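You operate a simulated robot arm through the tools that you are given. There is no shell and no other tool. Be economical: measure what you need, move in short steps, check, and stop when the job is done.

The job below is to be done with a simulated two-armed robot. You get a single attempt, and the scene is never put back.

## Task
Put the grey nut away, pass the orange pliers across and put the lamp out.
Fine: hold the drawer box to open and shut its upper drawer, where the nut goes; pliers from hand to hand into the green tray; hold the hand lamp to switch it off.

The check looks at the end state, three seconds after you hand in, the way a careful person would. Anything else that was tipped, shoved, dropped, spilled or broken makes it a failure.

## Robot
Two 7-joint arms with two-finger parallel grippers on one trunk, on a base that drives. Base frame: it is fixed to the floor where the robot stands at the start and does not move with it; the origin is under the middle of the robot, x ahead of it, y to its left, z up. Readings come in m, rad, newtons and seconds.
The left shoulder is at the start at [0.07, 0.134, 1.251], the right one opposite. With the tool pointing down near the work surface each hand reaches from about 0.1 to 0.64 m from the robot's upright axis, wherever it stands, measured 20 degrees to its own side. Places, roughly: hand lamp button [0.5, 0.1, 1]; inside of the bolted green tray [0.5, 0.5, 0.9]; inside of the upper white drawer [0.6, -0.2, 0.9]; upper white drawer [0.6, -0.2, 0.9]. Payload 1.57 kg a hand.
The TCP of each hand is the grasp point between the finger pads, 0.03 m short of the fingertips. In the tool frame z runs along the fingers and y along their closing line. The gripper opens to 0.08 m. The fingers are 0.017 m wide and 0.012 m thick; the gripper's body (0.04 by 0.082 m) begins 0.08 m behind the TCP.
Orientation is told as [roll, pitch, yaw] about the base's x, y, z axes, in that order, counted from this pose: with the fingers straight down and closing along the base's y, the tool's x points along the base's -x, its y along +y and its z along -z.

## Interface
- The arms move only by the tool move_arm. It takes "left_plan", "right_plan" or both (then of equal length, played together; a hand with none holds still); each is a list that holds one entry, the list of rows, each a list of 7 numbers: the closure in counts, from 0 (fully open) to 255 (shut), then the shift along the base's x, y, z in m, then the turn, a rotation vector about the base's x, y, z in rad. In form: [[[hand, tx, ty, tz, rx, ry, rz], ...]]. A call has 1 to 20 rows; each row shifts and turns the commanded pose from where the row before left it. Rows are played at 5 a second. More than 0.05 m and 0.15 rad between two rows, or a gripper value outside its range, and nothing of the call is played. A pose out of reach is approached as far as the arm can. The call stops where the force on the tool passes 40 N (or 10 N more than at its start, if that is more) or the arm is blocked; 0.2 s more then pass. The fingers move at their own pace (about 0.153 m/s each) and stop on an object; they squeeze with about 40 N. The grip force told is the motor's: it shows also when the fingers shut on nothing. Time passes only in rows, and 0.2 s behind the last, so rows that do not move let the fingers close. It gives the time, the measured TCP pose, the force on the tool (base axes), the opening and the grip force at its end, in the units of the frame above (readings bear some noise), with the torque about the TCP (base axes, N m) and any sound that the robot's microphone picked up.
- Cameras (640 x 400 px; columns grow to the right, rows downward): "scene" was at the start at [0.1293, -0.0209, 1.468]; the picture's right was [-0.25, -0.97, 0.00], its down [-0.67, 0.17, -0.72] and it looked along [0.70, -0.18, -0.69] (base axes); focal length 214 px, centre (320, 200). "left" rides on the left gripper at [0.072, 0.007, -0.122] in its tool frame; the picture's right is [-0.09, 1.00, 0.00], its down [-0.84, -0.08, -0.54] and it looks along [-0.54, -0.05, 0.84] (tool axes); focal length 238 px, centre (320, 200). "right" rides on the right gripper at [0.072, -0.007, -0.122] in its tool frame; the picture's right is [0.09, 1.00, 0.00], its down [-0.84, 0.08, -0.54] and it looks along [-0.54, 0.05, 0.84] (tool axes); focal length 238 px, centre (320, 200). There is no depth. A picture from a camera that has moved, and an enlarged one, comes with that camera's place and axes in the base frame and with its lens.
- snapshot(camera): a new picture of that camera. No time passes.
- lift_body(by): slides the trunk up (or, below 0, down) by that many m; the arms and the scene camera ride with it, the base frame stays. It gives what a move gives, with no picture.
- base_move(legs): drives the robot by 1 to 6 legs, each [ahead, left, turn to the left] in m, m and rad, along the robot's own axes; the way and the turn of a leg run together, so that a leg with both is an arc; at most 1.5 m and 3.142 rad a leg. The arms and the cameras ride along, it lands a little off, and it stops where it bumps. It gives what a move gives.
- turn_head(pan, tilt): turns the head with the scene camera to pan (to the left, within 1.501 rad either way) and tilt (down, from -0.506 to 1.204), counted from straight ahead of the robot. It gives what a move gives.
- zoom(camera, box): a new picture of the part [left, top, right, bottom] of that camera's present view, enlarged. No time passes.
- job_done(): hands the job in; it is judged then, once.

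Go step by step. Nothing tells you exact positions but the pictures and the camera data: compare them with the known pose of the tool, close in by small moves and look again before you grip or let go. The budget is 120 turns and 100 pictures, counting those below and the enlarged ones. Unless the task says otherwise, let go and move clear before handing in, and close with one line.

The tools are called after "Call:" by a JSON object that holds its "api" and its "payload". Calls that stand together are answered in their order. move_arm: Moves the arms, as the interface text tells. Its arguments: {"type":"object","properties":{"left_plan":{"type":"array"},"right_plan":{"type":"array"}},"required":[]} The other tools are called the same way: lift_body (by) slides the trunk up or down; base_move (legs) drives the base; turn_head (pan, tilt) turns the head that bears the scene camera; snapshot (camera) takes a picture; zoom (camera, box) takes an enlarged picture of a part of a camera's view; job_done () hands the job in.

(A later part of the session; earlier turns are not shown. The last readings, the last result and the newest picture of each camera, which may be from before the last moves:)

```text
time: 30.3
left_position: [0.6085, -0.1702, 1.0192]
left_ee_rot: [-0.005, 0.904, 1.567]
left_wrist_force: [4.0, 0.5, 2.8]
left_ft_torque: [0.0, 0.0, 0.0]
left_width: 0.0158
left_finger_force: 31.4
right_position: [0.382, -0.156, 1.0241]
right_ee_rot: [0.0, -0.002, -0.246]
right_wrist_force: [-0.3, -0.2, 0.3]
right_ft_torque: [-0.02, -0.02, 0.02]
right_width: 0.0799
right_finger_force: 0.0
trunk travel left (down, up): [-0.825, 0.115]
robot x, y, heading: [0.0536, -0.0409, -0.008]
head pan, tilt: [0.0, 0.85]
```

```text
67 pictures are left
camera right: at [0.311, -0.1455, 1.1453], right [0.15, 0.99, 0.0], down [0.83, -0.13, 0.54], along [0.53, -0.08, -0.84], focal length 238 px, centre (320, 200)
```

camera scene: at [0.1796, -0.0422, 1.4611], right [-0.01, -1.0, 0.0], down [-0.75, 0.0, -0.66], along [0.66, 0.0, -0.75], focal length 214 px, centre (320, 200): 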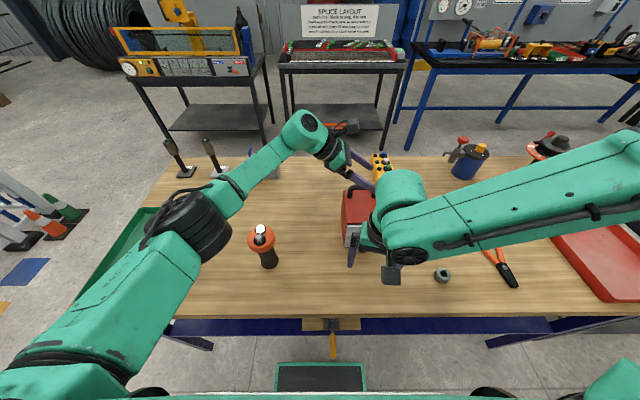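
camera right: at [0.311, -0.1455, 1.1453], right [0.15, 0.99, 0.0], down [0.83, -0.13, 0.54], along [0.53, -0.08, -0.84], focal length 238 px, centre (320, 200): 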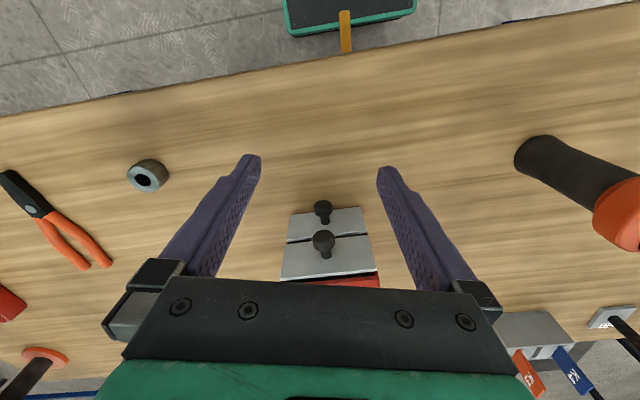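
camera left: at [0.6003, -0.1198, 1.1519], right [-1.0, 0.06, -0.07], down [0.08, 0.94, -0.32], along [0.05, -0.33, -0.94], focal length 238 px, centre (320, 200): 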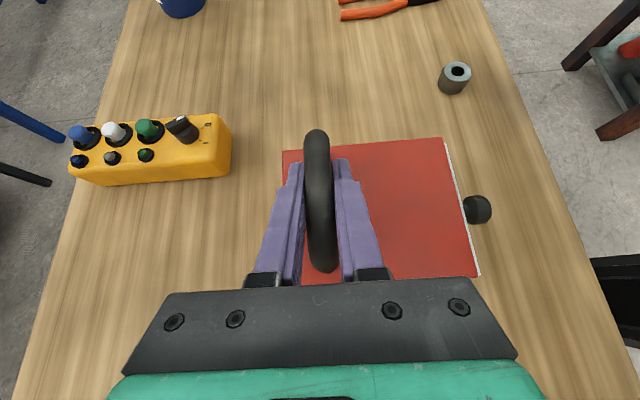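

The box is held; the knob head reads x≈0.481, y≈−0.169 from both hand cameras. Right hand over it, down, close.

Call:
{"api": "move_arm", "payload": {"right_plan": [[[0, 0.0325, -0.004, 0, 0, 0, 0], [0, 0.0325, -0.004, 0, 0, 0, 0], [0, 0.0325, -0.0045, 0, 0, 0, 0], [0, 0, 0, -0.035, 0, 0, 0], [0, 0, 0, -0.034, 0, 0, 0], [0, 0, 0, 0, 0, 0, 0]]]}}

Call:
{"api": "snapshot", "payload": {"camera": "right"}}

Call:
{"api": "snapshot", "payload": {"camera": "scene"}}

```text
time: 31.7
left_position: [0.6076, -0.1712, 1.0196]
left_ee_rot: [-0.001, 0.905, 1.567]
left_wrist_force: [5.4, 0.2, 4.8]
left_ft_torque: [0.02, 0.06, 0.0]
left_width: 0.0157
left_finger_force: 31.4
right_position: [0.4795, -0.1711, 0.9537]
right_ee_rot: [0.002, 0.0, -0.246]
right_wrist_force: [-0.5, 0.6, -0.3]
right_ft_torque: [0.02, 0.01, 0.02]
right_width: 0.0799
right_finger_force: 0.0
trunk travel left (down, up): [-0.825, 0.115]
robot x, y, heading: [0.0507, -0.0416, -0.008]
head pan, tilt: [0.0, 0.85]
```

```text
66 pictures are left
camera right: at [0.4073, -0.1596, 1.0752], right [0.15, 0.99, 0.0], down [0.83, -0.13, 0.54], along [0.53, -0.08, -0.84], focal length 238 px, centre (320, 200)
```

right: 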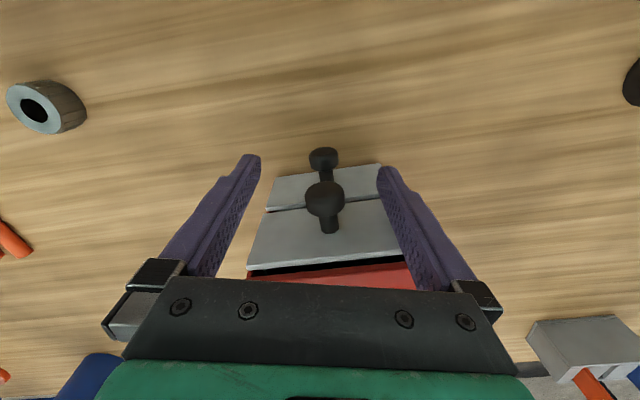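

```text
65 pictures are left
camera scene: at [0.1816, -0.0422, 1.4609], right [-0.01, -1.0, 0.0], down [-0.75, 0.0, -0.66], along [0.66, 0.0, -0.75], focal length 214 px, centre (320, 200)
```

scene: 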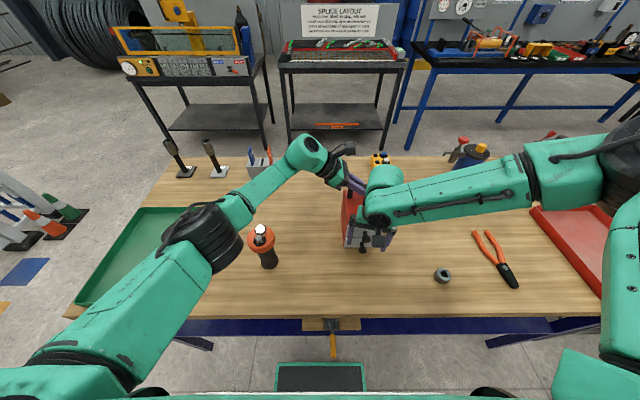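

Aligned. Close, then pull gently.

Call:
{"api": "move_arm", "payload": {"right_plan": [[[120, 0, 0, 0, 0, 0, 0], [200, 0, 0, 0, 0, 0, 0], [255, 0, 0, 0, 0, 0, 0], [255, 0, 0, 0, 0, 0, 0], [255, -0.01, 0, 0, 0, 0, 0], [255, -0.01, 0, 0, 0, 0, 0], [255, -0.01, 0, 0, 0, 0, 0]]]}}

Call:
{"api": "snapshot", "payload": {"camera": "left"}}

Call:
{"api": "snapshot", "payload": {"camera": "right"}}

```text
time: 33.3
left_position: [0.6072, -0.1715, 1.0211]
left_ee_rot: [-0.002, 0.902, 1.568]
left_wrist_force: [0.9, -11.2, 0.9]
left_ft_torque: [-0.23, -0.04, 0.83]
left_width: 0.0157
left_finger_force: 31.5
right_position: [0.4497, -0.1702, 0.9541]
right_ee_rot: [-0.002, 0.0, -0.246]
right_wrist_force: [0.3, 11.0, 0.0]
right_ft_torque: [-0.19, -0.52, 0.47]
right_width: 0.0254
right_finger_force: 36.7
trunk travel left (down, up): [-0.825, 0.115]
robot x, y, heading: [0.05, -0.035, -0.004]
head pan, tilt: [0.0, 0.85]
```

```text
64 pictures are left
camera left: at [0.5997, -0.1203, 1.1519], right [-1.0, 0.06, -0.07], down [0.08, 0.94, -0.32], along [0.05, -0.33, -0.94], focal length 238 px, centre (320, 200)
```

left: 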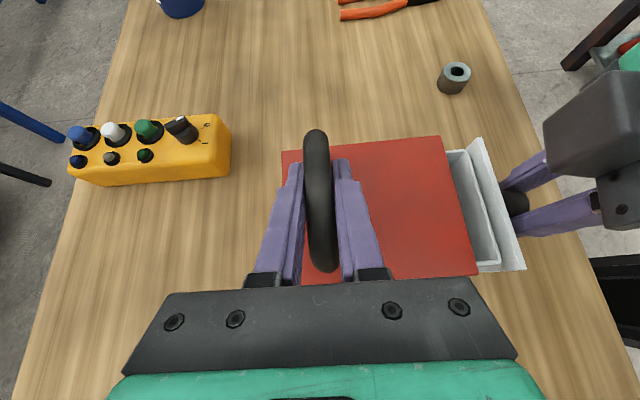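

```text
63 pictures are left
camera right: at [0.378, -0.1591, 1.0757], right [0.15, 0.99, 0.0], down [0.83, -0.13, 0.54], along [0.54, -0.08, -0.84], focal length 238 px, centre (320, 200)
```

right: 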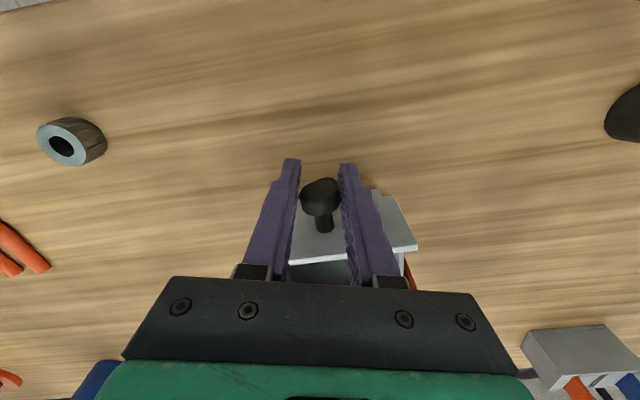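

The drawer slides. Pull 4.5 cm more.

Call:
{"api": "move_arm", "payload": {"right_plan": [[[255, -0.015, 0, 0, 0, 0, 0], [255, -0.015, 0, 0, 0, 0, 0], [255, -0.015, 0, 0, 0, 0, 0], [255, 0, 0, 0, 0, 0, 0]]]}}

Call:
{"api": "snapshot", "payload": {"camera": "left"}}

```text
time: 34.3
left_position: [0.6093, -0.1714, 1.0202]
left_ee_rot: [-0.002, 0.903, 1.568]
left_wrist_force: [3.3, -3.1, 6.1]
left_ft_torque: [0.23, 0.05, 0.49]
left_width: 0.0159
left_finger_force: 31.7
right_position: [0.4022, -0.1705, 0.9552]
right_ee_rot: [0.0, 0.001, -0.247]
right_wrist_force: [-0.6, 3.1, 0.4]
right_ft_torque: [0.04, 0.58, -0.13]
right_width: 0.0251
right_finger_force: 36.7
trunk travel left (down, up): [-0.825, 0.115]
robot x, y, heading: [0.0559, -0.0429, 0.0]
head pan, tilt: [0.0, 0.85]
```

```text
62 pictures are left
camera left: at [0.6002, -0.1202, 1.152], right [-1.0, 0.06, -0.07], down [0.08, 0.94, -0.32], along [0.05, -0.33, -0.94], focal length 238 px, centre (320, 200)
```

left: 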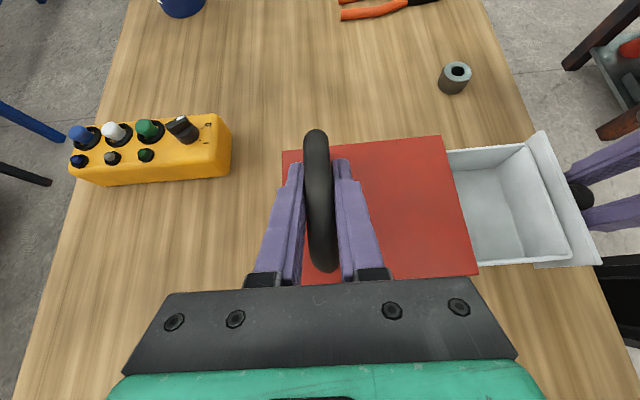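

The drawer is open about 8 cm, with clear space inside. Release the knob, lift and go over the nut at about (0.415, −0.387).

Call:
{"api": "move_arm", "payload": {"right_plan": [[[100, 0, 0, 0, 0, 0, 0], [40, 0, 0, 0, 0, 0, 0], [40, 0, 0, 0.04, 0, 0, 0], [40, 0, 0, 0.04, 0, 0, 0], [0, 0.002, -0.043, 0, 0, 0, 0.045], [0, 0.002, -0.043, 0, 0, 0, 0.05], [0, 0.003, -0.043, 0, 0, 0, 0.05], [0, 0.003, -0.043, 0, 0, 0, 0.05], [0, 0.003, -0.044, 0, 0, 0, 0.05], [0, 0, 0, -0.02, 0, 0, 0]]]}}

Call:
{"api": "snapshot", "payload": {"camera": "right"}}

Call:
{"api": "snapshot", "payload": {"camera": "left"}}

```text
time: 36.5
left_position: [0.6072, -0.1718, 1.0196]
left_ee_rot: [-0.001, 0.904, 1.569]
left_wrist_force: [1.3, -0.5, 2.4]
left_ft_torque: [0.14, 0.03, 0.41]
left_width: 0.0162
left_finger_force: 31.4
right_position: [0.4197, -0.3864, 1.0141]
right_ee_rot: [0.0, 0.002, 0.001]
right_wrist_force: [-1.3, 0.8, -0.1]
right_ft_torque: [0.0, 0.01, 0.02]
right_width: 0.0799
right_finger_force: 0.1
trunk travel left (down, up): [-0.825, 0.115]
robot x, y, heading: [0.0525, -0.0398, -0.005]
head pan, tilt: [0.0, 0.85]
```

```text
61 pictures are left
camera right: at [0.3474, -0.3926, 1.1369], right [-0.09, 1.0, 0.0], down [0.84, 0.08, 0.54], along [0.54, 0.05, -0.84], focal length 238 px, centre (320, 200)
```

right: 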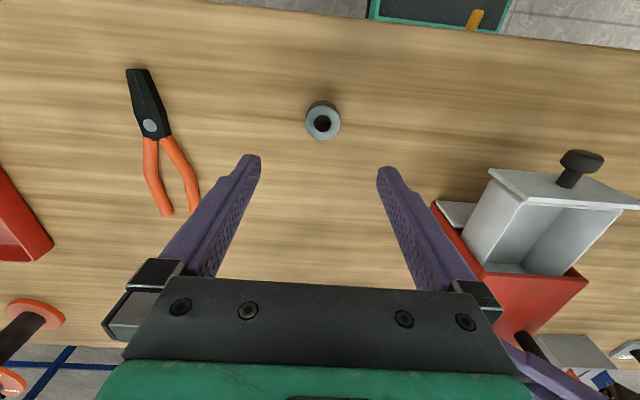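

```text
60 pictures are left
camera left: at [0.5994, -0.1205, 1.1518], right [-1.0, 0.06, -0.07], down [0.08, 0.94, -0.32], along [0.05, -0.32, -0.94], focal length 238 px, centre (320, 200)
```

left: 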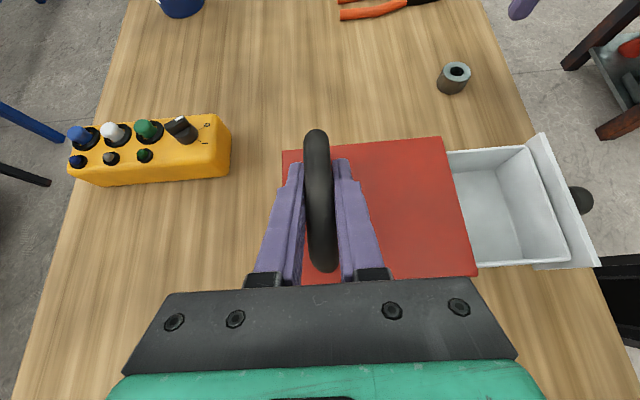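

Nut centre ≈(0.414, −0.385), about 36 mm wide. Lower over it, look before gripping.

Call:
{"api": "move_arm", "payload": {"right_plan": [[[0, -0.006, 0.0015, -0.04, 0, 0, 0], [0, 0, 0, -0.04, 0, 0, 0], [0, 0, 0, -0.038, 0, 0, 0], [0, 0, 0, 0, 0, 0, 0]]]}}

Call:
{"api": "snapshot", "payload": {"camera": "right"}}

```text
time: 37.5
left_position: [0.6071, -0.1718, 1.0195]
left_ee_rot: [0.0, 0.902, 1.565]
left_wrist_force: [0.3, -0.6, 0.8]
left_ft_torque: [0.02, 0.01, 0.31]
left_width: 0.016
left_finger_force: 31.3
right_position: [0.4122, -0.3828, 0.8961]
right_ee_rot: [0.0, -0.003, -0.003]
right_wrist_force: [-0.4, 0.2, 0.3]
right_ft_torque: [0.03, 0.0, 0.0]
right_width: 0.0801
right_finger_force: 0.0
trunk travel left (down, up): [-0.825, 0.115]
robot x, y, heading: [0.0535, -0.0424, -0.007]
head pan, tilt: [0.0, 0.85]
```

```text
59 pictures are left
camera right: at [0.3406, -0.3898, 1.0185], right [-0.09, 1.0, 0.0], down [0.84, 0.08, 0.54], along [0.54, 0.05, -0.84], focal length 238 px, centre (320, 200)
```

right: 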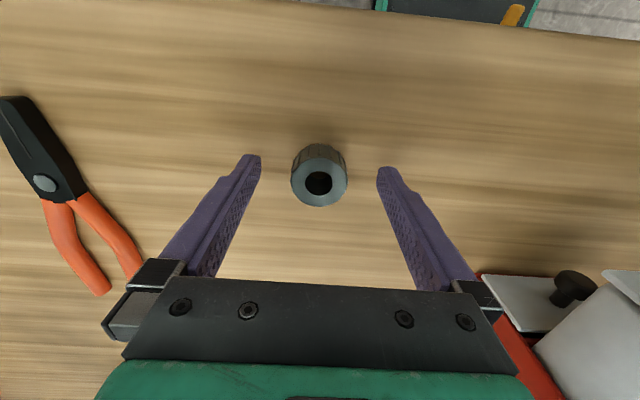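

Call:
{"api": "move_arm", "payload": {"right_plan": [[[80, 0.001, 0, 0, 0, 0, 0], [130, 0, 0, 0, 0, 0, 0], [200, 0, 0, 0, 0, 0, 0], [255, 0, 0, 0, 0, 0, 0], [255, 0, 0, 0, 0, 0, 0], [255, 0, 0, 0.03, 0, 0, 0], [255, 0, 0, 0.04, 0, 0, 0], [255, 0, 0, 0.05, 0, 0, 0], [255, 0, 0, 0.05, 0, 0, 0]]]}}

Call:
{"api": "snapshot", "payload": {"camera": "right"}}

```text
time: 39.5
left_position: [0.606, -0.1727, 1.02]
left_ee_rot: [-0.005, 0.901, 1.564]
left_wrist_force: [-0.4, -0.2, -1.1]
left_ft_torque: [-0.03, -0.03, 0.33]
left_width: 0.0153
left_finger_force: 31.7
right_position: [0.4157, -0.3839, 1.066]
right_ee_rot: [0.0, 0.001, -0.002]
right_wrist_force: [-0.6, 0.2, 0.8]
right_ft_torque: [-0.03, -0.04, 0.01]
right_width: 0.0
right_finger_force: 21.4
trunk travel left (down, up): [-0.825, 0.115]
robot x, y, heading: [0.0547, -0.0429, -0.005]
head pan, tilt: [0.0, 0.85]
```

```text
58 pictures are left
camera right: at [0.3435, -0.3897, 1.1884], right [-0.09, 1.0, 0.0], down [0.84, 0.08, 0.54], along [0.54, 0.05, -0.84], focal length 238 px, centre (320, 200)
```

right: 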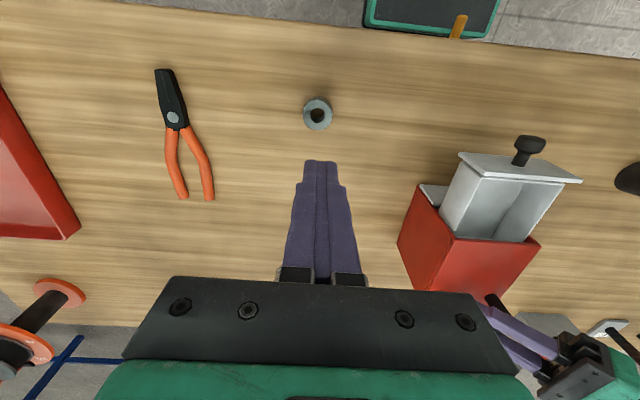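

The grip slipped off or missed; the nut still stands at the same place. I'll go back down slightly lower and read the width before lifting.

Call:
{"api": "move_arm", "payload": {"right_plan": [[[0, 0, 0, 0, 0, 0, 0], [0, -0.003, -0.002, -0.03, 0, 0, 0], [0, 0, 0, -0.05, 0, 0, 0], [0, 0, 0, -0.05, 0, 0, 0], [0, 0, 0, -0.042, 0, 0, 0], [0, 0, 0, 0, 0, 0, 0]]]}}

Call:
{"api": "zoom", "payload": {"camera": "right", "box": [220, 120, 420, 245]}}

Call:
{"api": "snapshot", "payload": {"camera": "scene"}}

```text
time: 40.9
left_position: [0.6068, -0.1708, 1.0196]
left_ee_rot: [-0.003, 0.901, 1.566]
left_wrist_force: [-0.1, 0.4, -0.7]
left_ft_torque: [0.06, 0.0, 0.21]
left_width: 0.0154
left_finger_force: 31.9
right_position: [0.4108, -0.3852, 0.8904]
right_ee_rot: [0.0, -0.001, -0.002]
right_wrist_force: [-0.5, 0.6, 0.4]
right_ft_torque: [-0.01, -0.02, -0.02]
right_width: 0.0797
right_finger_force: 0.1
trunk travel left (down, up): [-0.825, 0.115]
robot x, y, heading: [0.0535, -0.0402, -0.007]
head pan, tilt: [0.0, 0.85]
```

```text
3.20 times, centred on (320, 182) of right
camera zoom: at [0.3394, -0.3913, 1.0129], right [-0.09, 1.0, 0.0], down [0.84, 0.08, 0.54], along [0.54, 0.05, -0.84], focal length 763 px, centre (320, 256)
```

zoom: 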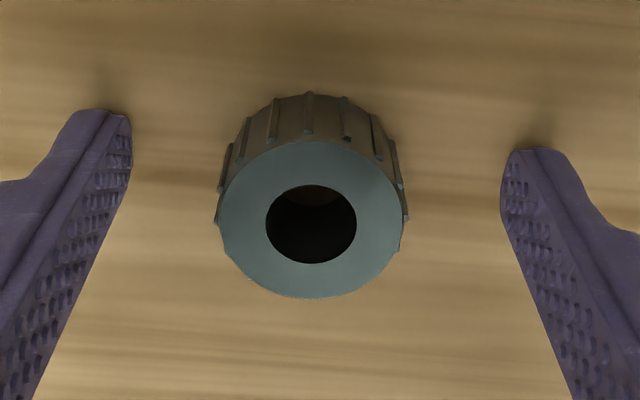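

```text
56 pictures are left
camera scene: at [0.1807, -0.0432, 1.461], right [-0.01, -1.0, 0.0], down [-0.75, 0.0, -0.66], along [0.66, 0.0, -0.75], focal length 214 px, centre (320, 200)
```

scene: 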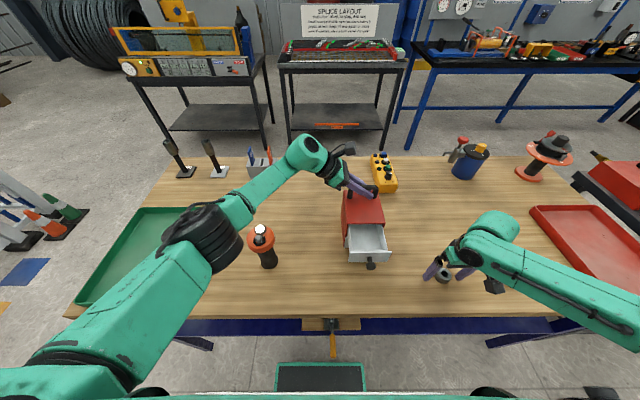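

Tips are at table level; shift +4 mm in x to the nut's axis and close, reading the width.

Call:
{"api": "move_arm", "payload": {"right_plan": [[[0, 0.004, -0.001, 0.002, 0, 0, 0], [80, 0, 0, 0, 0, 0, 0], [130, 0, 0, 0, 0, 0, 0], [200, 0, 0, 0, 0, 0, 0], [255, 0, 0, 0, 0, 0, 0], [255, 0, 0, 0, 0, 0, 0], [255, 0, 0, 0, 0, 0, 0]]]}}

Call:
{"api": "snapshot", "payload": {"camera": "right"}}

```text
time: 42.5
left_position: [0.6087, -0.1715, 1.0195]
left_ee_rot: [-0.004, 0.904, 1.565]
left_wrist_force: [-2.4, -1.6, -0.4]
left_ft_torque: [0.02, -0.02, 0.21]
left_width: 0.0156
left_finger_force: 31.4
right_position: [0.4149, -0.3857, 0.8935]
right_ee_rot: [0.001, -0.001, -0.002]
right_wrist_force: [0.1, -0.2, -0.4]
right_ft_torque: [-0.05, -0.01, -0.03]
right_width: 0.0354
right_finger_force: 39.9
trunk travel left (down, up): [-0.825, 0.115]
robot x, y, heading: [0.0538, -0.0425, -0.005]
head pan, tilt: [0.0, 0.85]
```

```text
55 pictures are left
camera right: at [0.3428, -0.3924, 1.0153], right [-0.09, 1.0, 0.0], down [0.84, 0.08, 0.54], along [0.54, 0.05, -0.84], focal length 238 px, centre (320, 200)
```

right: 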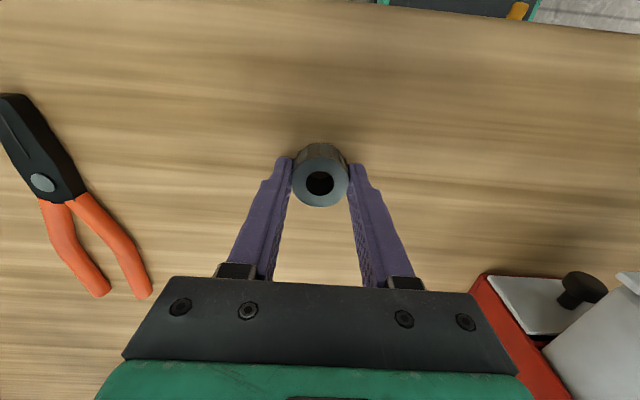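

Held at 35 mm with full force. Lift gently and check.

Call:
{"api": "move_arm", "payload": {"right_plan": [[[255, 0, 0, 0.005, 0, 0, 0], [255, 0, 0, 0.01, 0, 0, 0], [255, 0, 0, 0.015, 0, 0, 0]]]}}

Call:
{"api": "snapshot", "payload": {"camera": "right"}}

```text
time: 43.3
left_position: [0.6063, -0.1718, 1.0202]
left_ee_rot: [-0.004, 0.903, 1.566]
left_wrist_force: [-3.1, 0.8, 0.4]
left_ft_torque: [-0.01, -0.04, 0.2]
left_width: 0.0157
left_finger_force: 31.0
right_position: [0.416, -0.3864, 0.9253]
right_ee_rot: [0.0, 0.001, -0.003]
right_wrist_force: [0.6, 0.2, -2.3]
right_ft_torque: [0.0, 0.01, 0.0]
right_width: 0.0353
right_finger_force: 39.8
trunk travel left (down, up): [-0.825, 0.115]
robot x, y, heading: [0.0536, -0.0412, -0.008]
head pan, tilt: [0.0, 0.85]
```

```text
54 pictures are left
camera right: at [0.3435, -0.3937, 1.0476], right [-0.09, 1.0, 0.0], down [0.84, 0.07, 0.54], along [0.54, 0.05, -0.84], focal length 238 px, centre (320, 200)
```

right: 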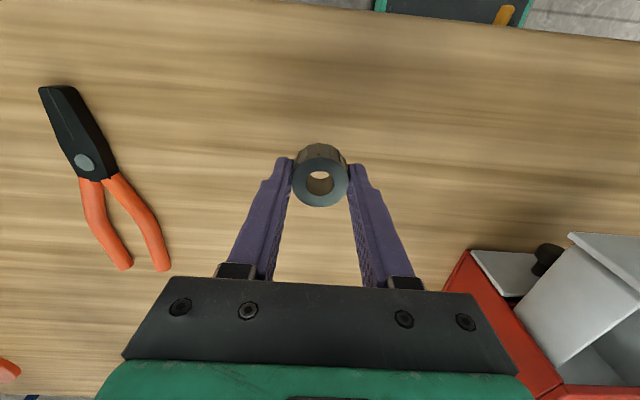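

Lifted. Now over the open drawer at (0.473, −0.170).

Call:
{"api": "move_arm", "payload": {"right_plan": [[[255, 0, 0, 0.04, 0, 0, 0], [255, 0, 0, 0.04, 0, 0, 0], [255, 0, 0, 0.035, 0, 0, 0], [255, 0.0114, 0.043, 0, 0, 0, 0], [255, 0.0114, 0.043, 0, 0, 0, 0], [255, 0.0114, 0.043, 0, 0, 0, 0], [255, 0.0114, 0.043, 0, 0, 0, 0], [255, 0.0114, 0.044, 0, 0, 0, 0], [255, 0, 0, 0, 0, 0, 0]]]}}

Call:
{"api": "snapshot", "payload": {"camera": "right"}}

Call:
{"api": "snapshot", "payload": {"camera": "left"}}

```text
time: 45.3
left_position: [0.6069, -0.1708, 1.0199]
left_ee_rot: [-0.004, 0.903, 1.566]
left_wrist_force: [-1.6, 1.1, 0.7]
left_ft_torque: [-0.19, -0.04, -0.07]
left_width: 0.0159
left_finger_force: 31.0
right_position: [0.4704, -0.1733, 1.0411]
right_ee_rot: [-0.001, 0.0, -0.002]
right_wrist_force: [-0.2, -0.3, -1.2]
right_ft_torque: [-0.01, 0.03, 0.02]
right_width: 0.0356
right_finger_force: 39.9
trunk travel left (down, up): [-0.825, 0.115]
robot x, y, heading: [0.0545, -0.0406, -0.006]
head pan, tilt: [0.0, 0.85]
```

```text
53 pictures are left
camera right: at [0.3988, -0.1791, 1.162], right [-0.09, 1.0, 0.0], down [0.84, 0.08, 0.54], along [0.54, 0.05, -0.84], focal length 238 px, centre (320, 200)
```

right: 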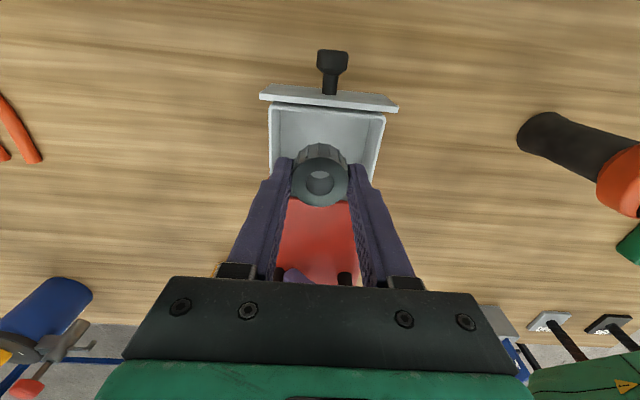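

```text
52 pictures are left
camera left: at [0.5995, -0.1206, 1.1519], right [-1.0, 0.06, -0.07], down [0.08, 0.94, -0.32], along [0.05, -0.32, -0.94], focal length 238 px, centre (320, 200)
```

left: 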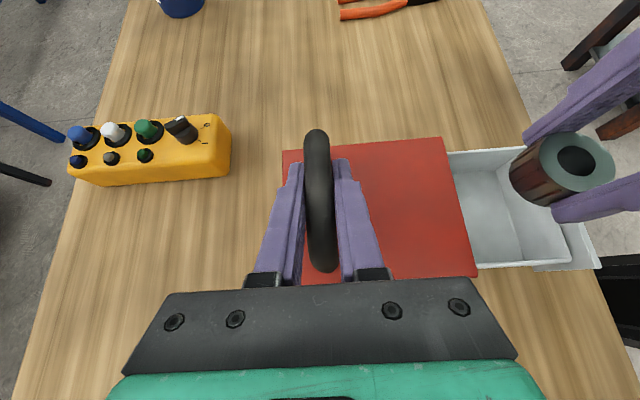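

Well placed over the drawer. Shift 4 mm, lower in until it rests.

Call:
{"api": "move_arm", "payload": {"right_plan": [[[255, 0.001, 0.004, -0.03, 0, 0, 0], [255, 0, 0, -0.03, 0, 0, 0], [255, 0, 0, 0, 0, 0, 0]]]}}

Call:
{"api": "zoom", "payload": {"camera": "right", "box": [220, 80, 420, 205]}}

Call:
{"api": "zoom", "payload": {"camera": "left", "box": [420, 100, 640, 300]}}

```text
time: 46.1
left_position: [0.607, -0.1721, 1.0193]
left_ee_rot: [-0.002, 0.901, 1.568]
left_wrist_force: [-2.3, 1.2, -0.7]
left_ft_torque: [-0.02, 0.04, -0.05]
left_width: 0.0155
left_finger_force: 31.2
right_position: [0.4716, -0.168, 0.9803]
right_ee_rot: [0.0, -0.001, -0.002]
right_wrist_force: [-0.7, 1.2, -2.5]
right_ft_torque: [0.02, 0.0, -0.03]
right_width: 0.035
right_finger_force: 39.7
trunk travel left (down, up): [-0.825, 0.115]
robot x, y, heading: [0.0556, -0.0448, -0.004]
head pan, tilt: [0.0, 0.85]
```

```text
3.20 times, centred on (320, 142) of right
camera zoom: at [0.3995, -0.1739, 1.103], right [-0.09, 1.0, 0.0], down [0.84, 0.08, 0.54], along [0.54, 0.05, -0.84], focal length 763 px, centre (320, 384)
```

zoom: 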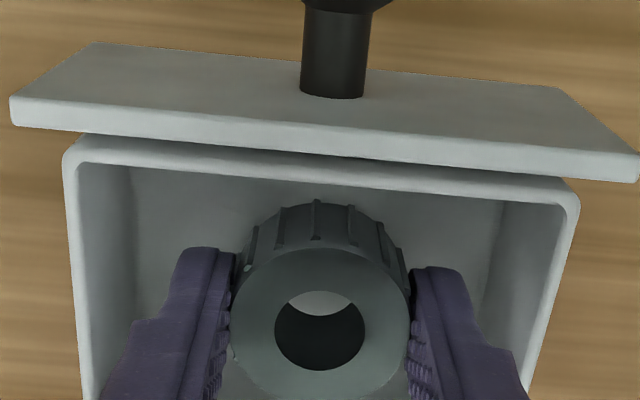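

```text
2.00 times, centred on (530, 200) of left
camera zoom: at [0.5996, -0.1204, 1.1518], right [-1.0, 0.06, -0.07], down [0.08, 0.94, -0.32], along [0.05, -0.33, -0.94], focal length 477 px, centre (-100, 200)
```

zoom: 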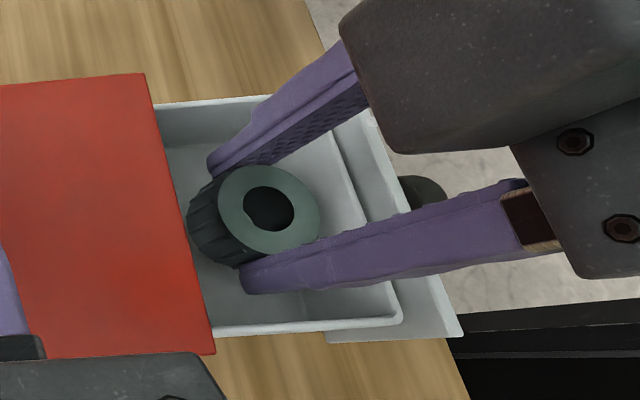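

Call:
{"api": "move_arm", "payload": {"right_plan": [[[255, 0, 0, -0.005, 0, 0, 0], [255, 0, 0, -0.005, 0, 0, 0], [255, 0, 0, 0, 0, 0, 0]]]}}

```text
time: 46.9
left_position: [0.6062, -0.1714, 1.0198]
left_ee_rot: [-0.003, 0.903, 1.565]
left_wrist_force: [-1.1, 0.7, -1.0]
left_ft_torque: [0.01, -0.02, 0.02]
left_width: 0.0155
left_finger_force: 31.2
right_position: [0.4716, -0.1677, 0.9702]
right_ee_rot: [-0.002, -0.001, -0.003]
right_wrist_force: [0.2, 0.4, -1.4]
right_ft_torque: [-0.01, 0.0, 0.0]
right_width: 0.0357
right_finger_force: 39.7
trunk travel left (down, up): [-0.825, 0.115]
robot x, y, heading: [0.0508, -0.0417, -0.003]
head pan, tilt: [0.0, 0.85]
```

Call:
{"api": "move_arm", "payload": {"right_plan": [[[255, 0, 0, -0.004, 0, 0, 0], [255, 0, 0, 0, 0, 0, 0]]]}}

```text
time: 47.5
left_position: [0.6078, -0.1713, 1.0208]
left_ee_rot: [-0.002, 0.903, 1.568]
left_wrist_force: [-1.3, 1.8, 0.2]
left_ft_torque: [-0.01, -0.03, -0.02]
left_width: 0.0155
left_finger_force: 31.0
right_position: [0.4718, -0.1668, 0.9666]
right_ee_rot: [0.0, 0.0, -0.003]
right_wrist_force: [1.1, 0.0, -1.3]
right_ft_torque: [-0.01, 0.0, -0.02]
right_width: 0.0352
right_finger_force: 40.1
trunk travel left (down, up): [-0.825, 0.115]
robot x, y, heading: [0.0513, -0.0402, -0.008]
head pan, tilt: [0.0, 0.85]
```

Call:
{"api": "move_arm", "payload": {"right_plan": [[[255, 0, 0, -0.004, 0, 0, 0], [255, 0, 0, 0, 0, 0, 0]]]}}

Call:
{"api": "move_arm", "payload": {"right_plan": [[[120, 0, 0, 0, 0, 0, 0], [100, 0, 0, 0, 0, 0, 0], [95, 0, 0, 0, 0, 0, 0], [95, 0, 0, 0.03, 0, 0, 0], [95, 0, 0, 0.04, 0, 0, 0]]]}}

Call:
{"api": "snapshot", "payload": {"camera": "right"}}

Call:
{"api": "snapshot", "payload": {"camera": "left"}}

```text
time: 48.1
left_position: [0.6051, -0.1716, 1.0207]
left_ee_rot: [-0.007, 0.901, 1.564]
left_wrist_force: [-1.1, 0.0, -0.3]
left_ft_torque: [-0.09, -0.4, 0.03]
left_width: 0.0157
left_finger_force: 31.5
right_position: [0.4704, -0.1669, 0.9652]
right_ee_rot: [0.001, -0.008, -0.003]
right_wrist_force: [0.8, -2.2, 19.9]
right_ft_torque: [-0.14, -0.36, -0.05]
right_width: 0.0355
right_finger_force: 40.2
trunk travel left (down, up): [-0.825, 0.115]
robot x, y, heading: [0.053, -0.0373, -0.007]
head pan, tilt: [0.0, 0.85]
```

```text
time: 49.3
left_position: [0.6074, -0.172, 1.0199]
left_ee_rot: [-0.003, 0.903, 1.567]
left_wrist_force: [-1.2, 0.0, -0.2]
left_ft_torque: [-0.17, -0.04, 0.01]
left_width: 0.0159
left_finger_force: 31.3
right_position: [0.4724, -0.1659, 1.0333]
right_ee_rot: [0.0, -0.001, -0.002]
right_wrist_force: [0.7, -0.6, 0.2]
right_ft_torque: [-0.02, 0.01, -0.03]
right_width: 0.0502
right_finger_force: 0.1
trunk travel left (down, up): [-0.825, 0.115]
robot x, y, heading: [0.0527, -0.0454, -0.007]
head pan, tilt: [0.0, 0.85]
```

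```text
49 pictures are left
camera right: at [0.3995, -0.1733, 1.1545], right [-0.09, 1.0, 0.0], down [0.84, 0.08, 0.54], along [0.54, 0.05, -0.84], focal length 238 px, centre (320, 200)
```

right: 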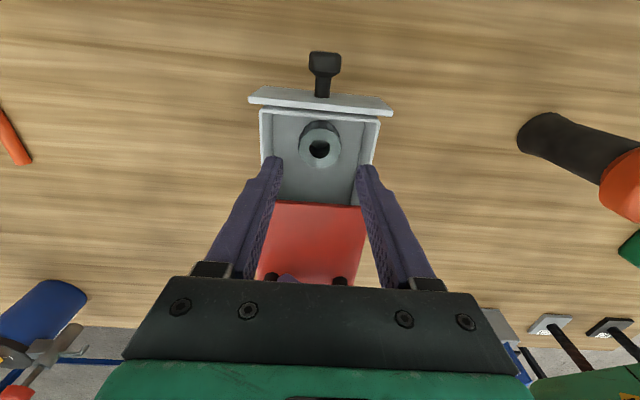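

```text
48 pictures are left
camera left: at [0.5996, -0.1203, 1.1519], right [-1.0, 0.06, -0.07], down [0.08, 0.94, -0.32], along [0.05, -0.33, -0.94], focal length 238 px, centre (320, 200)
```

left: 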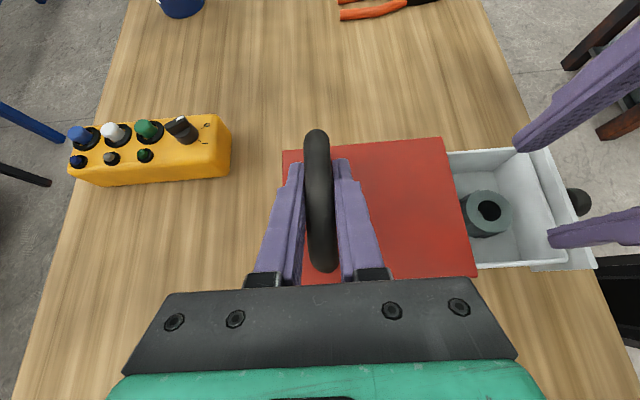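

The nut lies in the drawer, clear of its rim. Now re-grip the knob where I left it, (0.402, −0.170, 0.955), to push it shut.

Call:
{"api": "move_arm", "payload": {"right_plan": [[[0, -0.017, -0.001, 0.01, 0, 0, -0.08], [0, -0.017, -0.001, 0, 0, 0, -0.08], [0, -0.018, -0.001, 0, 0, 0, -0.08], [0, -0.018, -0.001, 0, 0, 0, 0], [0, 0, 0, -0.04, 0, 0, 0], [0, 0, 0, -0.048, 0, 0, 0], [0, 0, 0, 0, 0, 0, 0]]]}}

Call:
{"api": "snapshot", "payload": {"camera": "right"}}

```text
time: 50.9
left_position: [0.607, -0.1718, 1.0197]
left_ee_rot: [-0.003, 0.9, 1.565]
left_wrist_force: [-0.4, -0.2, -0.1]
left_ft_torque: [0.1, 0.02, 0.0]
left_width: 0.0159
left_finger_force: 31.7
right_position: [0.405, -0.1713, 0.954]
right_ee_rot: [0.001, 0.0, -0.243]
right_wrist_force: [-0.4, 0.0, 0.7]
right_ft_torque: [-0.01, -0.02, 0.01]
right_width: 0.0799
right_finger_force: 0.1
trunk travel left (down, up): [-0.825, 0.115]
robot x, y, heading: [0.0517, -0.0399, -0.002]
head pan, tilt: [0.0, 0.85]
```

```text
47 pictures are left
camera right: at [0.3326, -0.1612, 1.0768], right [0.15, 0.99, 0.0], down [0.83, -0.13, 0.54], along [0.54, -0.08, -0.84], focal length 238 px, centre (320, 200)
```

right: 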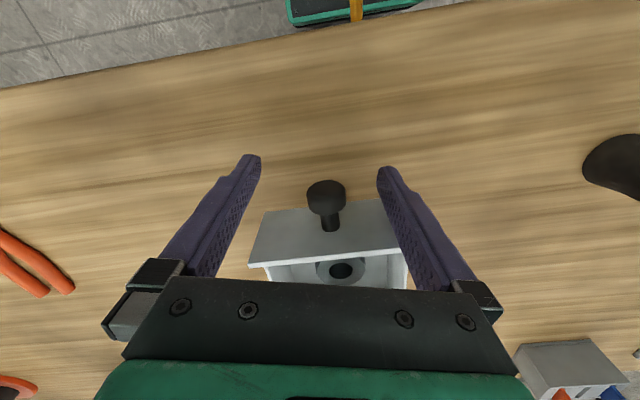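

Call:
{"api": "move_arm", "payload": {"right_plan": [[[120, 0, 0, 0, 0, 0, 0], [200, 0, 0, 0, 0, 0, 0], [255, 0, 0, 0, 0, 0, 0], [255, 0, 0, 0, 0, 0, 0], [255, 0.015, 0, 0, 0, 0, 0], [255, 0.015, 0, 0, 0, 0, 0], [255, 0.015, 0, 0, 0, 0, 0], [255, 0.015, 0, 0, 0, 0, 0], [255, 0.01, 0, 0, 0, 0, 0], [255, 0.006, 0, 0, 0, 0, 0], [255, 0, 0, 0, 0, 0, 0]]]}}

Call:
{"api": "snapshot", "payload": {"camera": "left"}}

```text
time: 53.3
left_position: [0.608, -0.1703, 1.0196]
left_ee_rot: [-0.001, 0.904, 1.566]
left_wrist_force: [-0.9, -6.4, 4.4]
left_ft_torque: [0.14, 0.05, 0.89]
left_width: 0.0162
left_finger_force: 31.3
right_position: [0.4791, -0.172, 0.9545]
right_ee_rot: [-0.001, 0.003, -0.244]
right_wrist_force: [1.8, 11.1, -2.1]
right_ft_torque: [0.14, 0.44, 0.38]
right_width: 0.0252
right_finger_force: 36.4
trunk travel left (down, up): [-0.825, 0.115]
robot x, y, heading: [0.0551, -0.0382, -0.006]
head pan, tilt: [0.0, 0.85]
```

```text
46 pictures are left
camera left: at [0.6004, -0.12, 1.1519], right [-1.0, 0.06, -0.07], down [0.08, 0.94, -0.32], along [0.05, -0.33, -0.94], focal length 238 px, centre (320, 200)
```

left: 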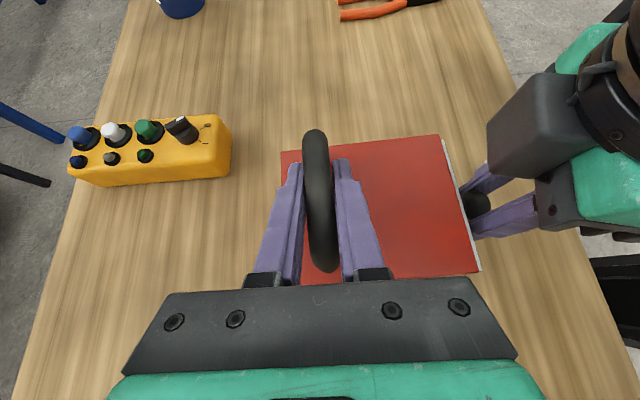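

It looks shut; press a few mm more to be sure.

Call:
{"api": "move_arm", "payload": {"right_plan": [[[255, 0.003, 0, 0, 0, 0, 0], [255, 0.002, 0, 0, 0, 0, 0], [255, 0, 0, 0, 0, 0, 0]]]}}

Call:
{"api": "zoom", "payload": {"camera": "left", "box": [400, 120, 520, 295]}}

```text
time: 54.1
left_position: [0.608, -0.1705, 1.0205]
left_ee_rot: [-0.01, 0.899, 1.567]
left_wrist_force: [21.8, -5.1, 0.0]
left_ft_torque: [-0.04, 0.14, 0.7]
left_width: 0.0164
left_finger_force: 31.5
right_position: [0.4812, -0.1731, 0.9555]
right_ee_rot: [-0.003, 0.003, -0.241]
right_wrist_force: [-28.0, 3.5, 1.8]
right_ft_torque: [-0.11, -0.57, 0.23]
right_width: 0.0251
right_finger_force: 36.6
trunk travel left (down, up): [-0.825, 0.115]
robot x, y, heading: [0.0553, -0.0444, -0.007]
head pan, tilt: [0.0, 0.85]
```

```text
2.29 times, centred on (460, 208) of left
camera zoom: at [0.5993, -0.1199, 1.1523], right [-1.0, 0.05, -0.08], down [0.08, 0.94, -0.32], along [0.06, -0.32, -0.94], focal length 545 px, centre (0, 183)
```

zoom: 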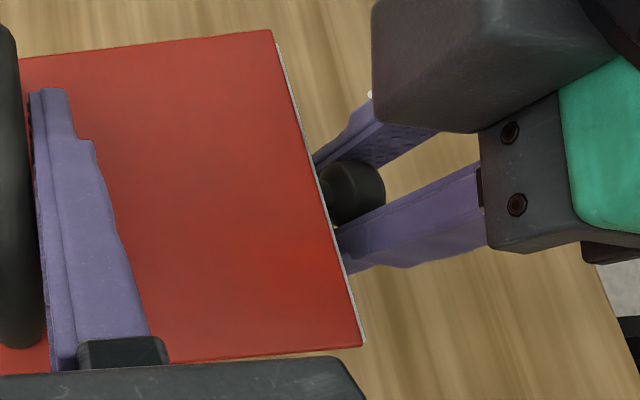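

The drawer is fully shut (stop felt). Relax and release the knob, raise the right hand, then release the handle and rise with the left.

Call:
{"api": "move_arm", "payload": {"right_plan": [[[255, -0.006, 0, 0, 0, 0, 0], [150, 0, 0, 0, 0, 0, 0], [40, 0, 0, 0, 0, 0, 0], [0, 0, 0, 0.04, 0, 0, 0], [0, 0, 0, 0.04, 0, 0, 0], [0, -0.01, -0.04, 0.03, 0, 0, 0.06], [0, 0, -0.04, 0, 0, 0, 0.06], [0, 0, -0.04, 0, 0, 0, 0.06], [0, 0, -0.04, 0, 0, 0, 0.06], [0, 0, 0, 0, 0, 0, 0], [0, 0, 0, 0, 0, 0, 0], [0, 0, 0, 0, 0, 0, 0]]], "left_plan": [[[255, 0, 0, 0, 0, 0, 0], [255, 0, 0, 0, 0, 0, 0], [255, 0, 0, 0, 0, 0, 0], [255, 0, 0, 0, 0, 0, 0], [255, 0, 0, 0, 0, 0, 0], [255, 0, 0, 0, 0, 0, 0], [150, 0, 0, 0, 0, 0, 0], [0, 0, 0, 0, 0, 0, 0], [0, 0, 0, 0.03, 0, 0, 0], [0, 0, 0, 0.04, 0, 0, 0], [0, 0, 0.02, 0.04, 0, 0, 0], [0, -0.02, 0.04, 0.04, 0, 0, 0]]]}}

Call:
{"api": "base_move", "payload": {"legs": [[-0.01, -0.15, 0]]}}

Call:
{"api": "snapshot", "payload": {"camera": "scene"}}

Call:
{"api": "snapshot", "payload": {"camera": "right"}}

```text
refused: row 6 steps farther than a row can; nothing moved
```

```text
time: 55.4
left_position: [0.596, -0.3228, 1.0214]
left_ee_rot: [-0.008, 0.903, 1.56]
left_wrist_force: [22.6, -6.3, 9.2]
left_ft_torque: [-0.52, 0.01, 0.54]
left_width: 0.0161
left_finger_force: 31.2
right_position: [0.4705, -0.3224, 0.9543]
right_ee_rot: [-0.001, 0.002, -0.247]
right_wrist_force: [-21.9, 2.6, 0.8]
right_ft_torque: [-0.09, 0.13, 0.2]
right_width: 0.0253
right_finger_force: 35.8
trunk travel left (down, up): [-0.825, 0.115]
robot x, y, heading: [0.0423, -0.1904, -0.009]
head pan, tilt: [0.0, 0.85]
```

```text
44 pictures are left
camera scene: at [0.1686, -0.1929, 1.4611], right [-0.01, -1.0, 0.0], down [-0.75, 0.01, -0.66], along [0.66, -0.01, -0.75], focal length 214 px, centre (320, 200)
```

scene: 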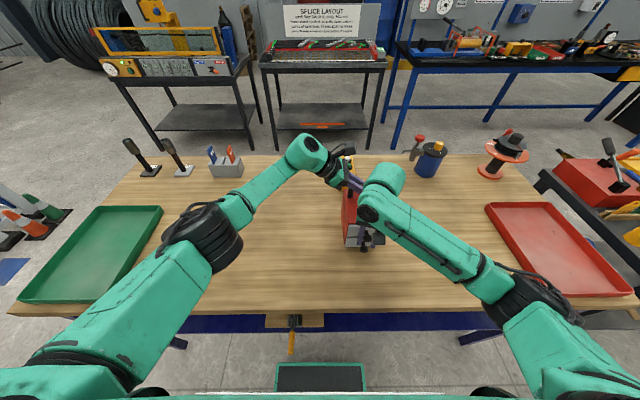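

```text
43 pictures are left
camera right: at [0.399, -0.3119, 1.0769], right [0.15, 0.99, 0.0], down [0.83, -0.13, 0.54], along [0.53, -0.08, -0.84], focal length 238 px, centre (320, 200)
```

right: 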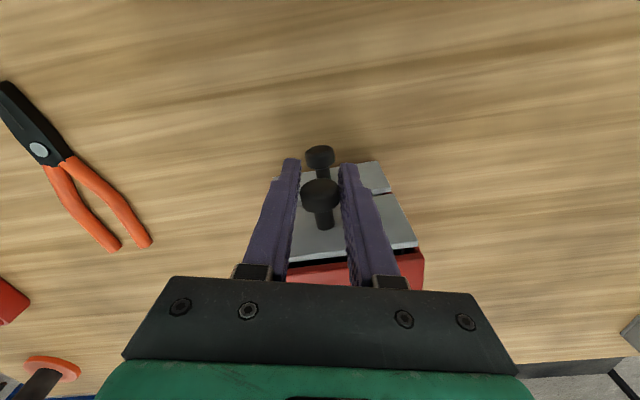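

That was a mistake: the arm call was refused (one row too long) and I had queued the drive with it, so both hands dragged the box 15 cm to the right. Nothing else was touched; the hands still hold it, so I'll drive straight back to return it and verify.

Call:
{"api": "base_move", "payload": {"legs": [[0.01, 0.15, 0.003]]}}

Call:
{"api": "snapshot", "payload": {"camera": "scene"}}

```text
time: 56.8
left_position: [0.6061, -0.172, 1.0208]
left_ee_rot: [-0.01, 0.906, 1.557]
left_wrist_force: [5.7, -6.0, -0.1]
left_ft_torque: [0.51, 0.04, 0.54]
left_width: 0.0159
left_finger_force: 31.1
right_position: [0.4806, -0.1708, 0.9551]
right_ee_rot: [-0.001, 0.004, -0.245]
right_wrist_force: [-6.1, 9.0, 6.1]
right_ft_torque: [0.17, 0.07, 0.38]
right_width: 0.0249
right_finger_force: 36.2
trunk travel left (down, up): [-0.825, 0.115]
robot x, y, heading: [0.0545, -0.0424, -0.015]
head pan, tilt: [0.0, 0.85]
```

```text
42 pictures are left
camera scene: at [0.18, -0.0404, 1.461], right [-0.01, -1.0, 0.0], down [-0.75, 0.01, -0.66], along [0.66, -0.01, -0.75], focal length 214 px, centre (320, 200)
```

scene: 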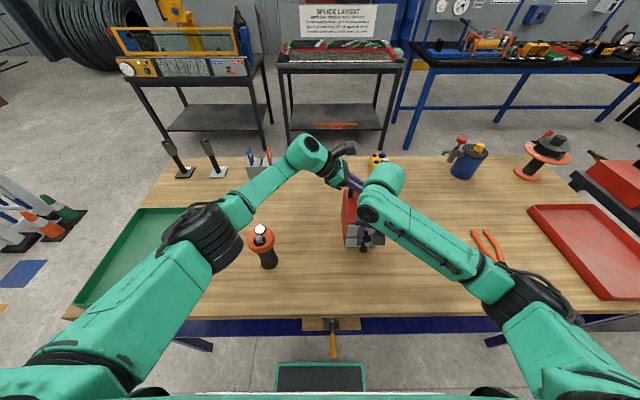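

The box is back to within a couple of millimetres. Now the release, done on its own.

Call:
{"api": "move_arm", "payload": {"right_plan": [[[255, -0.003, 0, 0, 0, 0, 0], [150, 0, 0, 0, 0, 0, 0], [40, 0, 0, 0, 0, 0, 0], [0, 0, 0, 0.04, 0, 0, 0], [0, 0, 0, 0.04, 0, 0, 0], [0, 0, -0.03, 0.03, 0, 0, 0.06], [0, 0, -0.04, 0, 0, 0, 0.06], [0, 0, -0.04, 0, 0, 0, 0.06], [0, 0, -0.04, 0, 0, 0, 0.06], [0, 0, 0, 0, 0, 0, 0], [0, 0, 0, 0, 0, 0, 0], [0, 0, 0, 0, 0, 0, 0]]], "left_plan": [[[255, 0, 0, 0, 0, 0, 0], [255, 0, 0, 0, 0, 0, 0], [255, 0, 0, 0, 0, 0, 0], [255, 0, 0, 0, 0, 0, 0], [255, 0, 0, 0, 0, 0, 0], [255, 0, 0, 0, 0, 0, 0], [150, 0, 0, 0, 0, 0, 0], [0, 0, 0, 0, 0, 0, 0], [0, 0, 0, 0.03, 0, 0, 0], [0, 0, 0, 0.04, 0, 0, 0], [0, 0, 0.02, 0.04, 0, 0, 0], [0, -0.02, 0.03, 0.03, 0, 0, 0]]]}}

Call:
{"api": "snapshot", "payload": {"camera": "scene"}}

```text
time: 59.4
left_position: [0.5871, -0.121, 1.1625]
left_ee_rot: [-0.012, 0.906, 1.556]
left_wrist_force: [-0.4, -0.1, 0.2]
left_ft_torque: [0.01, -0.02, 0.0]
left_width: 0.0798
left_finger_force: 0.0
right_position: [0.4745, -0.3172, 1.0672]
right_ee_rot: [0.0, 0.001, -0.005]
right_wrist_force: [0.3, 0.4, 1.0]
right_ft_torque: [-0.03, 0.0, -0.01]
right_width: 0.0799
right_finger_force: 0.1
trunk travel left (down, up): [-0.825, 0.115]
robot x, y, heading: [0.0526, -0.0406, -0.007]
head pan, tilt: [0.0, 0.85]
```

```text
41 pictures are left
camera scene: at [0.1789, -0.0395, 1.4612], right [-0.01, -1.0, 0.0], down [-0.75, 0.01, -0.66], along [0.66, -0.01, -0.75], focal length 214 px, centre (320, 200)
```

scene: 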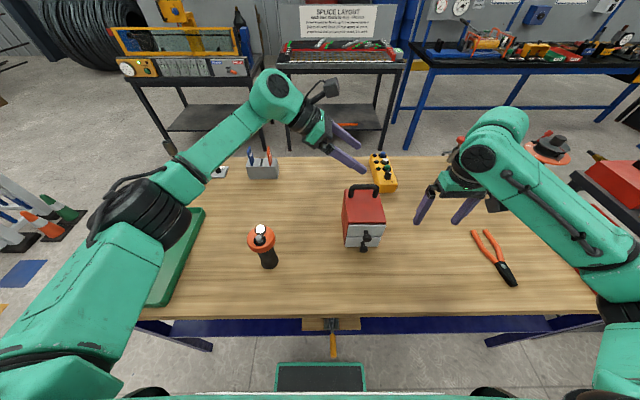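

The box stands shut and in place. Now drive right 0.13 m and move the right hand over the pliers.

Call:
{"api": "base_move", "payload": {"legs": [[0, -0.13, 0.006]]}}

Call:
{"api": "move_arm", "payload": {"right_plan": [[[0, 0, -0.033, 0, 0, 0, 0], [0, 0, -0.033, 0, 0, 0, 0], [0, 0, -0.033, 0, 0, 0, 0], [0, 0, -0.02, 0, 0, 0, 0], [0, 0, 0, 0, 0, 0, 0]]]}}

Call:
{"api": "snapshot", "payload": {"camera": "right"}}

```text
time: 60.7
left_position: [0.5877, -0.2432, 1.1606]
left_ee_rot: [-0.01, 0.907, 1.569]
left_wrist_force: [-0.2, -0.4, 0.8]
left_ft_torque: [-0.02, 0.01, 0.0]
left_width: 0.0803
left_finger_force: 0.1
right_position: [0.4761, -0.4398, 1.0683]
right_ee_rot: [-0.002, 0.002, 0.002]
right_wrist_force: [-0.2, 0.7, 0.2]
right_ft_torque: [-0.01, -0.02, -0.03]
right_width: 0.08
right_finger_force: 0.1
trunk travel left (down, up): [-0.825, 0.115]
robot x, y, heading: [0.0544, -0.1653, 0.0]
head pan, tilt: [0.0, 0.85]
```

```text
time: 61.9
left_position: [0.5886, -0.2456, 1.1603]
left_ee_rot: [-0.008, 0.905, 1.565]
left_wrist_force: [0.4, 0.3, 0.5]
left_ft_torque: [-0.02, 0.04, 0.01]
left_width: 0.0799
left_finger_force: 0.0
right_position: [0.4754, -0.5613, 1.0661]
right_ee_rot: [0.0, 0.004, 0.004]
right_wrist_force: [0.2, 0.3, -0.3]
right_ft_torque: [-0.02, 0.01, 0.0]
right_width: 0.0797
right_finger_force: 0.0
trunk travel left (down, up): [-0.825, 0.115]
robot x, y, heading: [0.0513, -0.1667, -0.005]
head pan, tilt: [0.0, 0.85]
```

```text
40 pictures are left
camera right: at [0.4039, -0.5687, 1.1881], right [-0.1, 1.0, 0.0], down [0.84, 0.08, 0.54], along [0.54, 0.05, -0.84], focal length 238 px, centre (320, 200)
```

right: 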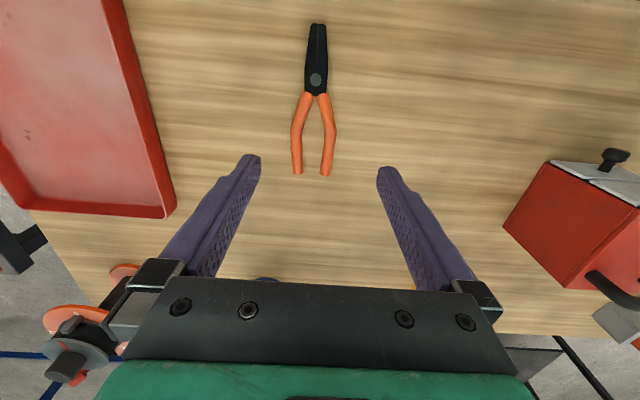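

Pliers: tip ≈(0.384, −0.573), pivot ≈(0.435, −0.571), handles bulging to 59 mm at x≈0.497. I'll grip across the handles there so the jaws stay free for the left hand.

Call:
{"api": "move_arm", "payload": {"right_plan": [[[0, 0.0215, -0.0085, -0.03, 0, 0, 0.03], [0, 0, 0, -0.04, 0, 0, 0], [0, 0, 0, -0.04, 0, 0, 0], [0, 0, 0, -0.03, 0, 0, 0], [0, 0, 0, 0, 0, 0, 0]]]}}

Call:
{"api": "snapshot", "payload": {"camera": "right"}}

```text
time: 63.1
left_position: [0.5877, -0.245, 1.1606]
left_ee_rot: [-0.009, 0.907, 1.568]
left_wrist_force: [-0.4, 0.8, -0.1]
left_ft_torque: [0.01, 0.02, -0.01]
left_width: 0.08
left_finger_force: 0.1
right_position: [0.4954, -0.5675, 0.9259]
right_ee_rot: [-0.001, 0.003, 0.033]
right_wrist_force: [0.2, 0.3, -0.2]
right_ft_torque: [0.01, 0.01, 0.06]
right_width: 0.08
right_finger_force: 0.1
trunk travel left (down, up): [-0.825, 0.115]
robot x, y, heading: [0.0515, -0.1657, -0.004]
head pan, tilt: [0.0, 0.85]
```

```text
39 pictures are left
camera right: at [0.4235, -0.5767, 1.0486], right [-0.13, 0.99, 0.0], down [0.84, 0.1, 0.54], along [0.53, 0.07, -0.84], focal length 238 px, centre (320, 200)
```

right: 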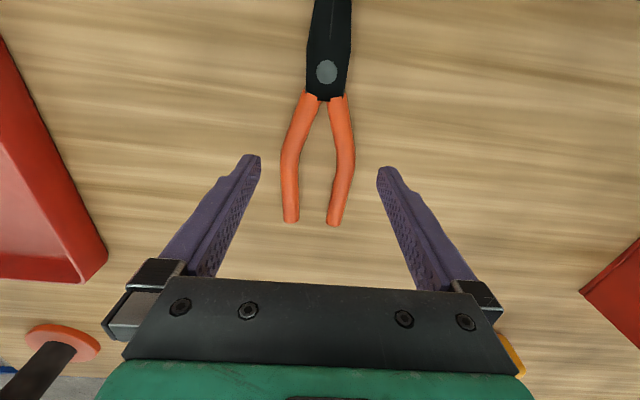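

Call:
{"api": "move_arm", "payload": {"right_plan": [[[0, 0.001, -0.001, -0.02, 0, 0, 0], [0, 0, 0, -0.013, 0, 0, 0], [60, 0, 0, 0, 0, 0, 0], [100, 0, 0, 0, 0, 0, 0], [160, 0, 0, 0, 0, 0, 0], [255, 0, 0, 0, 0, 0, 0], [255, 0, 0, 0, 0, 0, 0]]]}}

Call:
{"api": "snapshot", "payload": {"camera": "right"}}

```text
time: 64.7
left_position: [0.5882, -0.2461, 1.1611]
left_ee_rot: [-0.008, 0.905, 1.567]
left_wrist_force: [0.0, 0.8, -0.4]
left_ft_torque: [-0.01, 0.02, -0.02]
left_width: 0.0802
left_finger_force: 0.0
right_position: [0.4981, -0.5698, 0.8938]
right_ee_rot: [0.001, 0.005, 0.033]
right_wrist_force: [0.0, 0.4, -0.1]
right_ft_torque: [0.03, 0.0, -0.01]
right_width: 0.0476
right_finger_force: 39.9
trunk travel left (down, up): [-0.825, 0.115]
robot x, y, heading: [0.0532, -0.1677, -0.005]
head pan, tilt: [0.0, 0.85]
```

```text
38 pictures are left
camera right: at [0.426, -0.5787, 1.0161], right [-0.13, 0.99, 0.0], down [0.84, 0.1, 0.54], along [0.53, 0.07, -0.84], focal length 238 px, centre (320, 200)
```

right: 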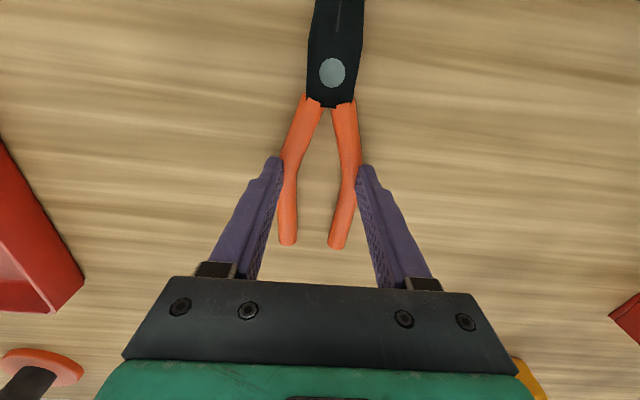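

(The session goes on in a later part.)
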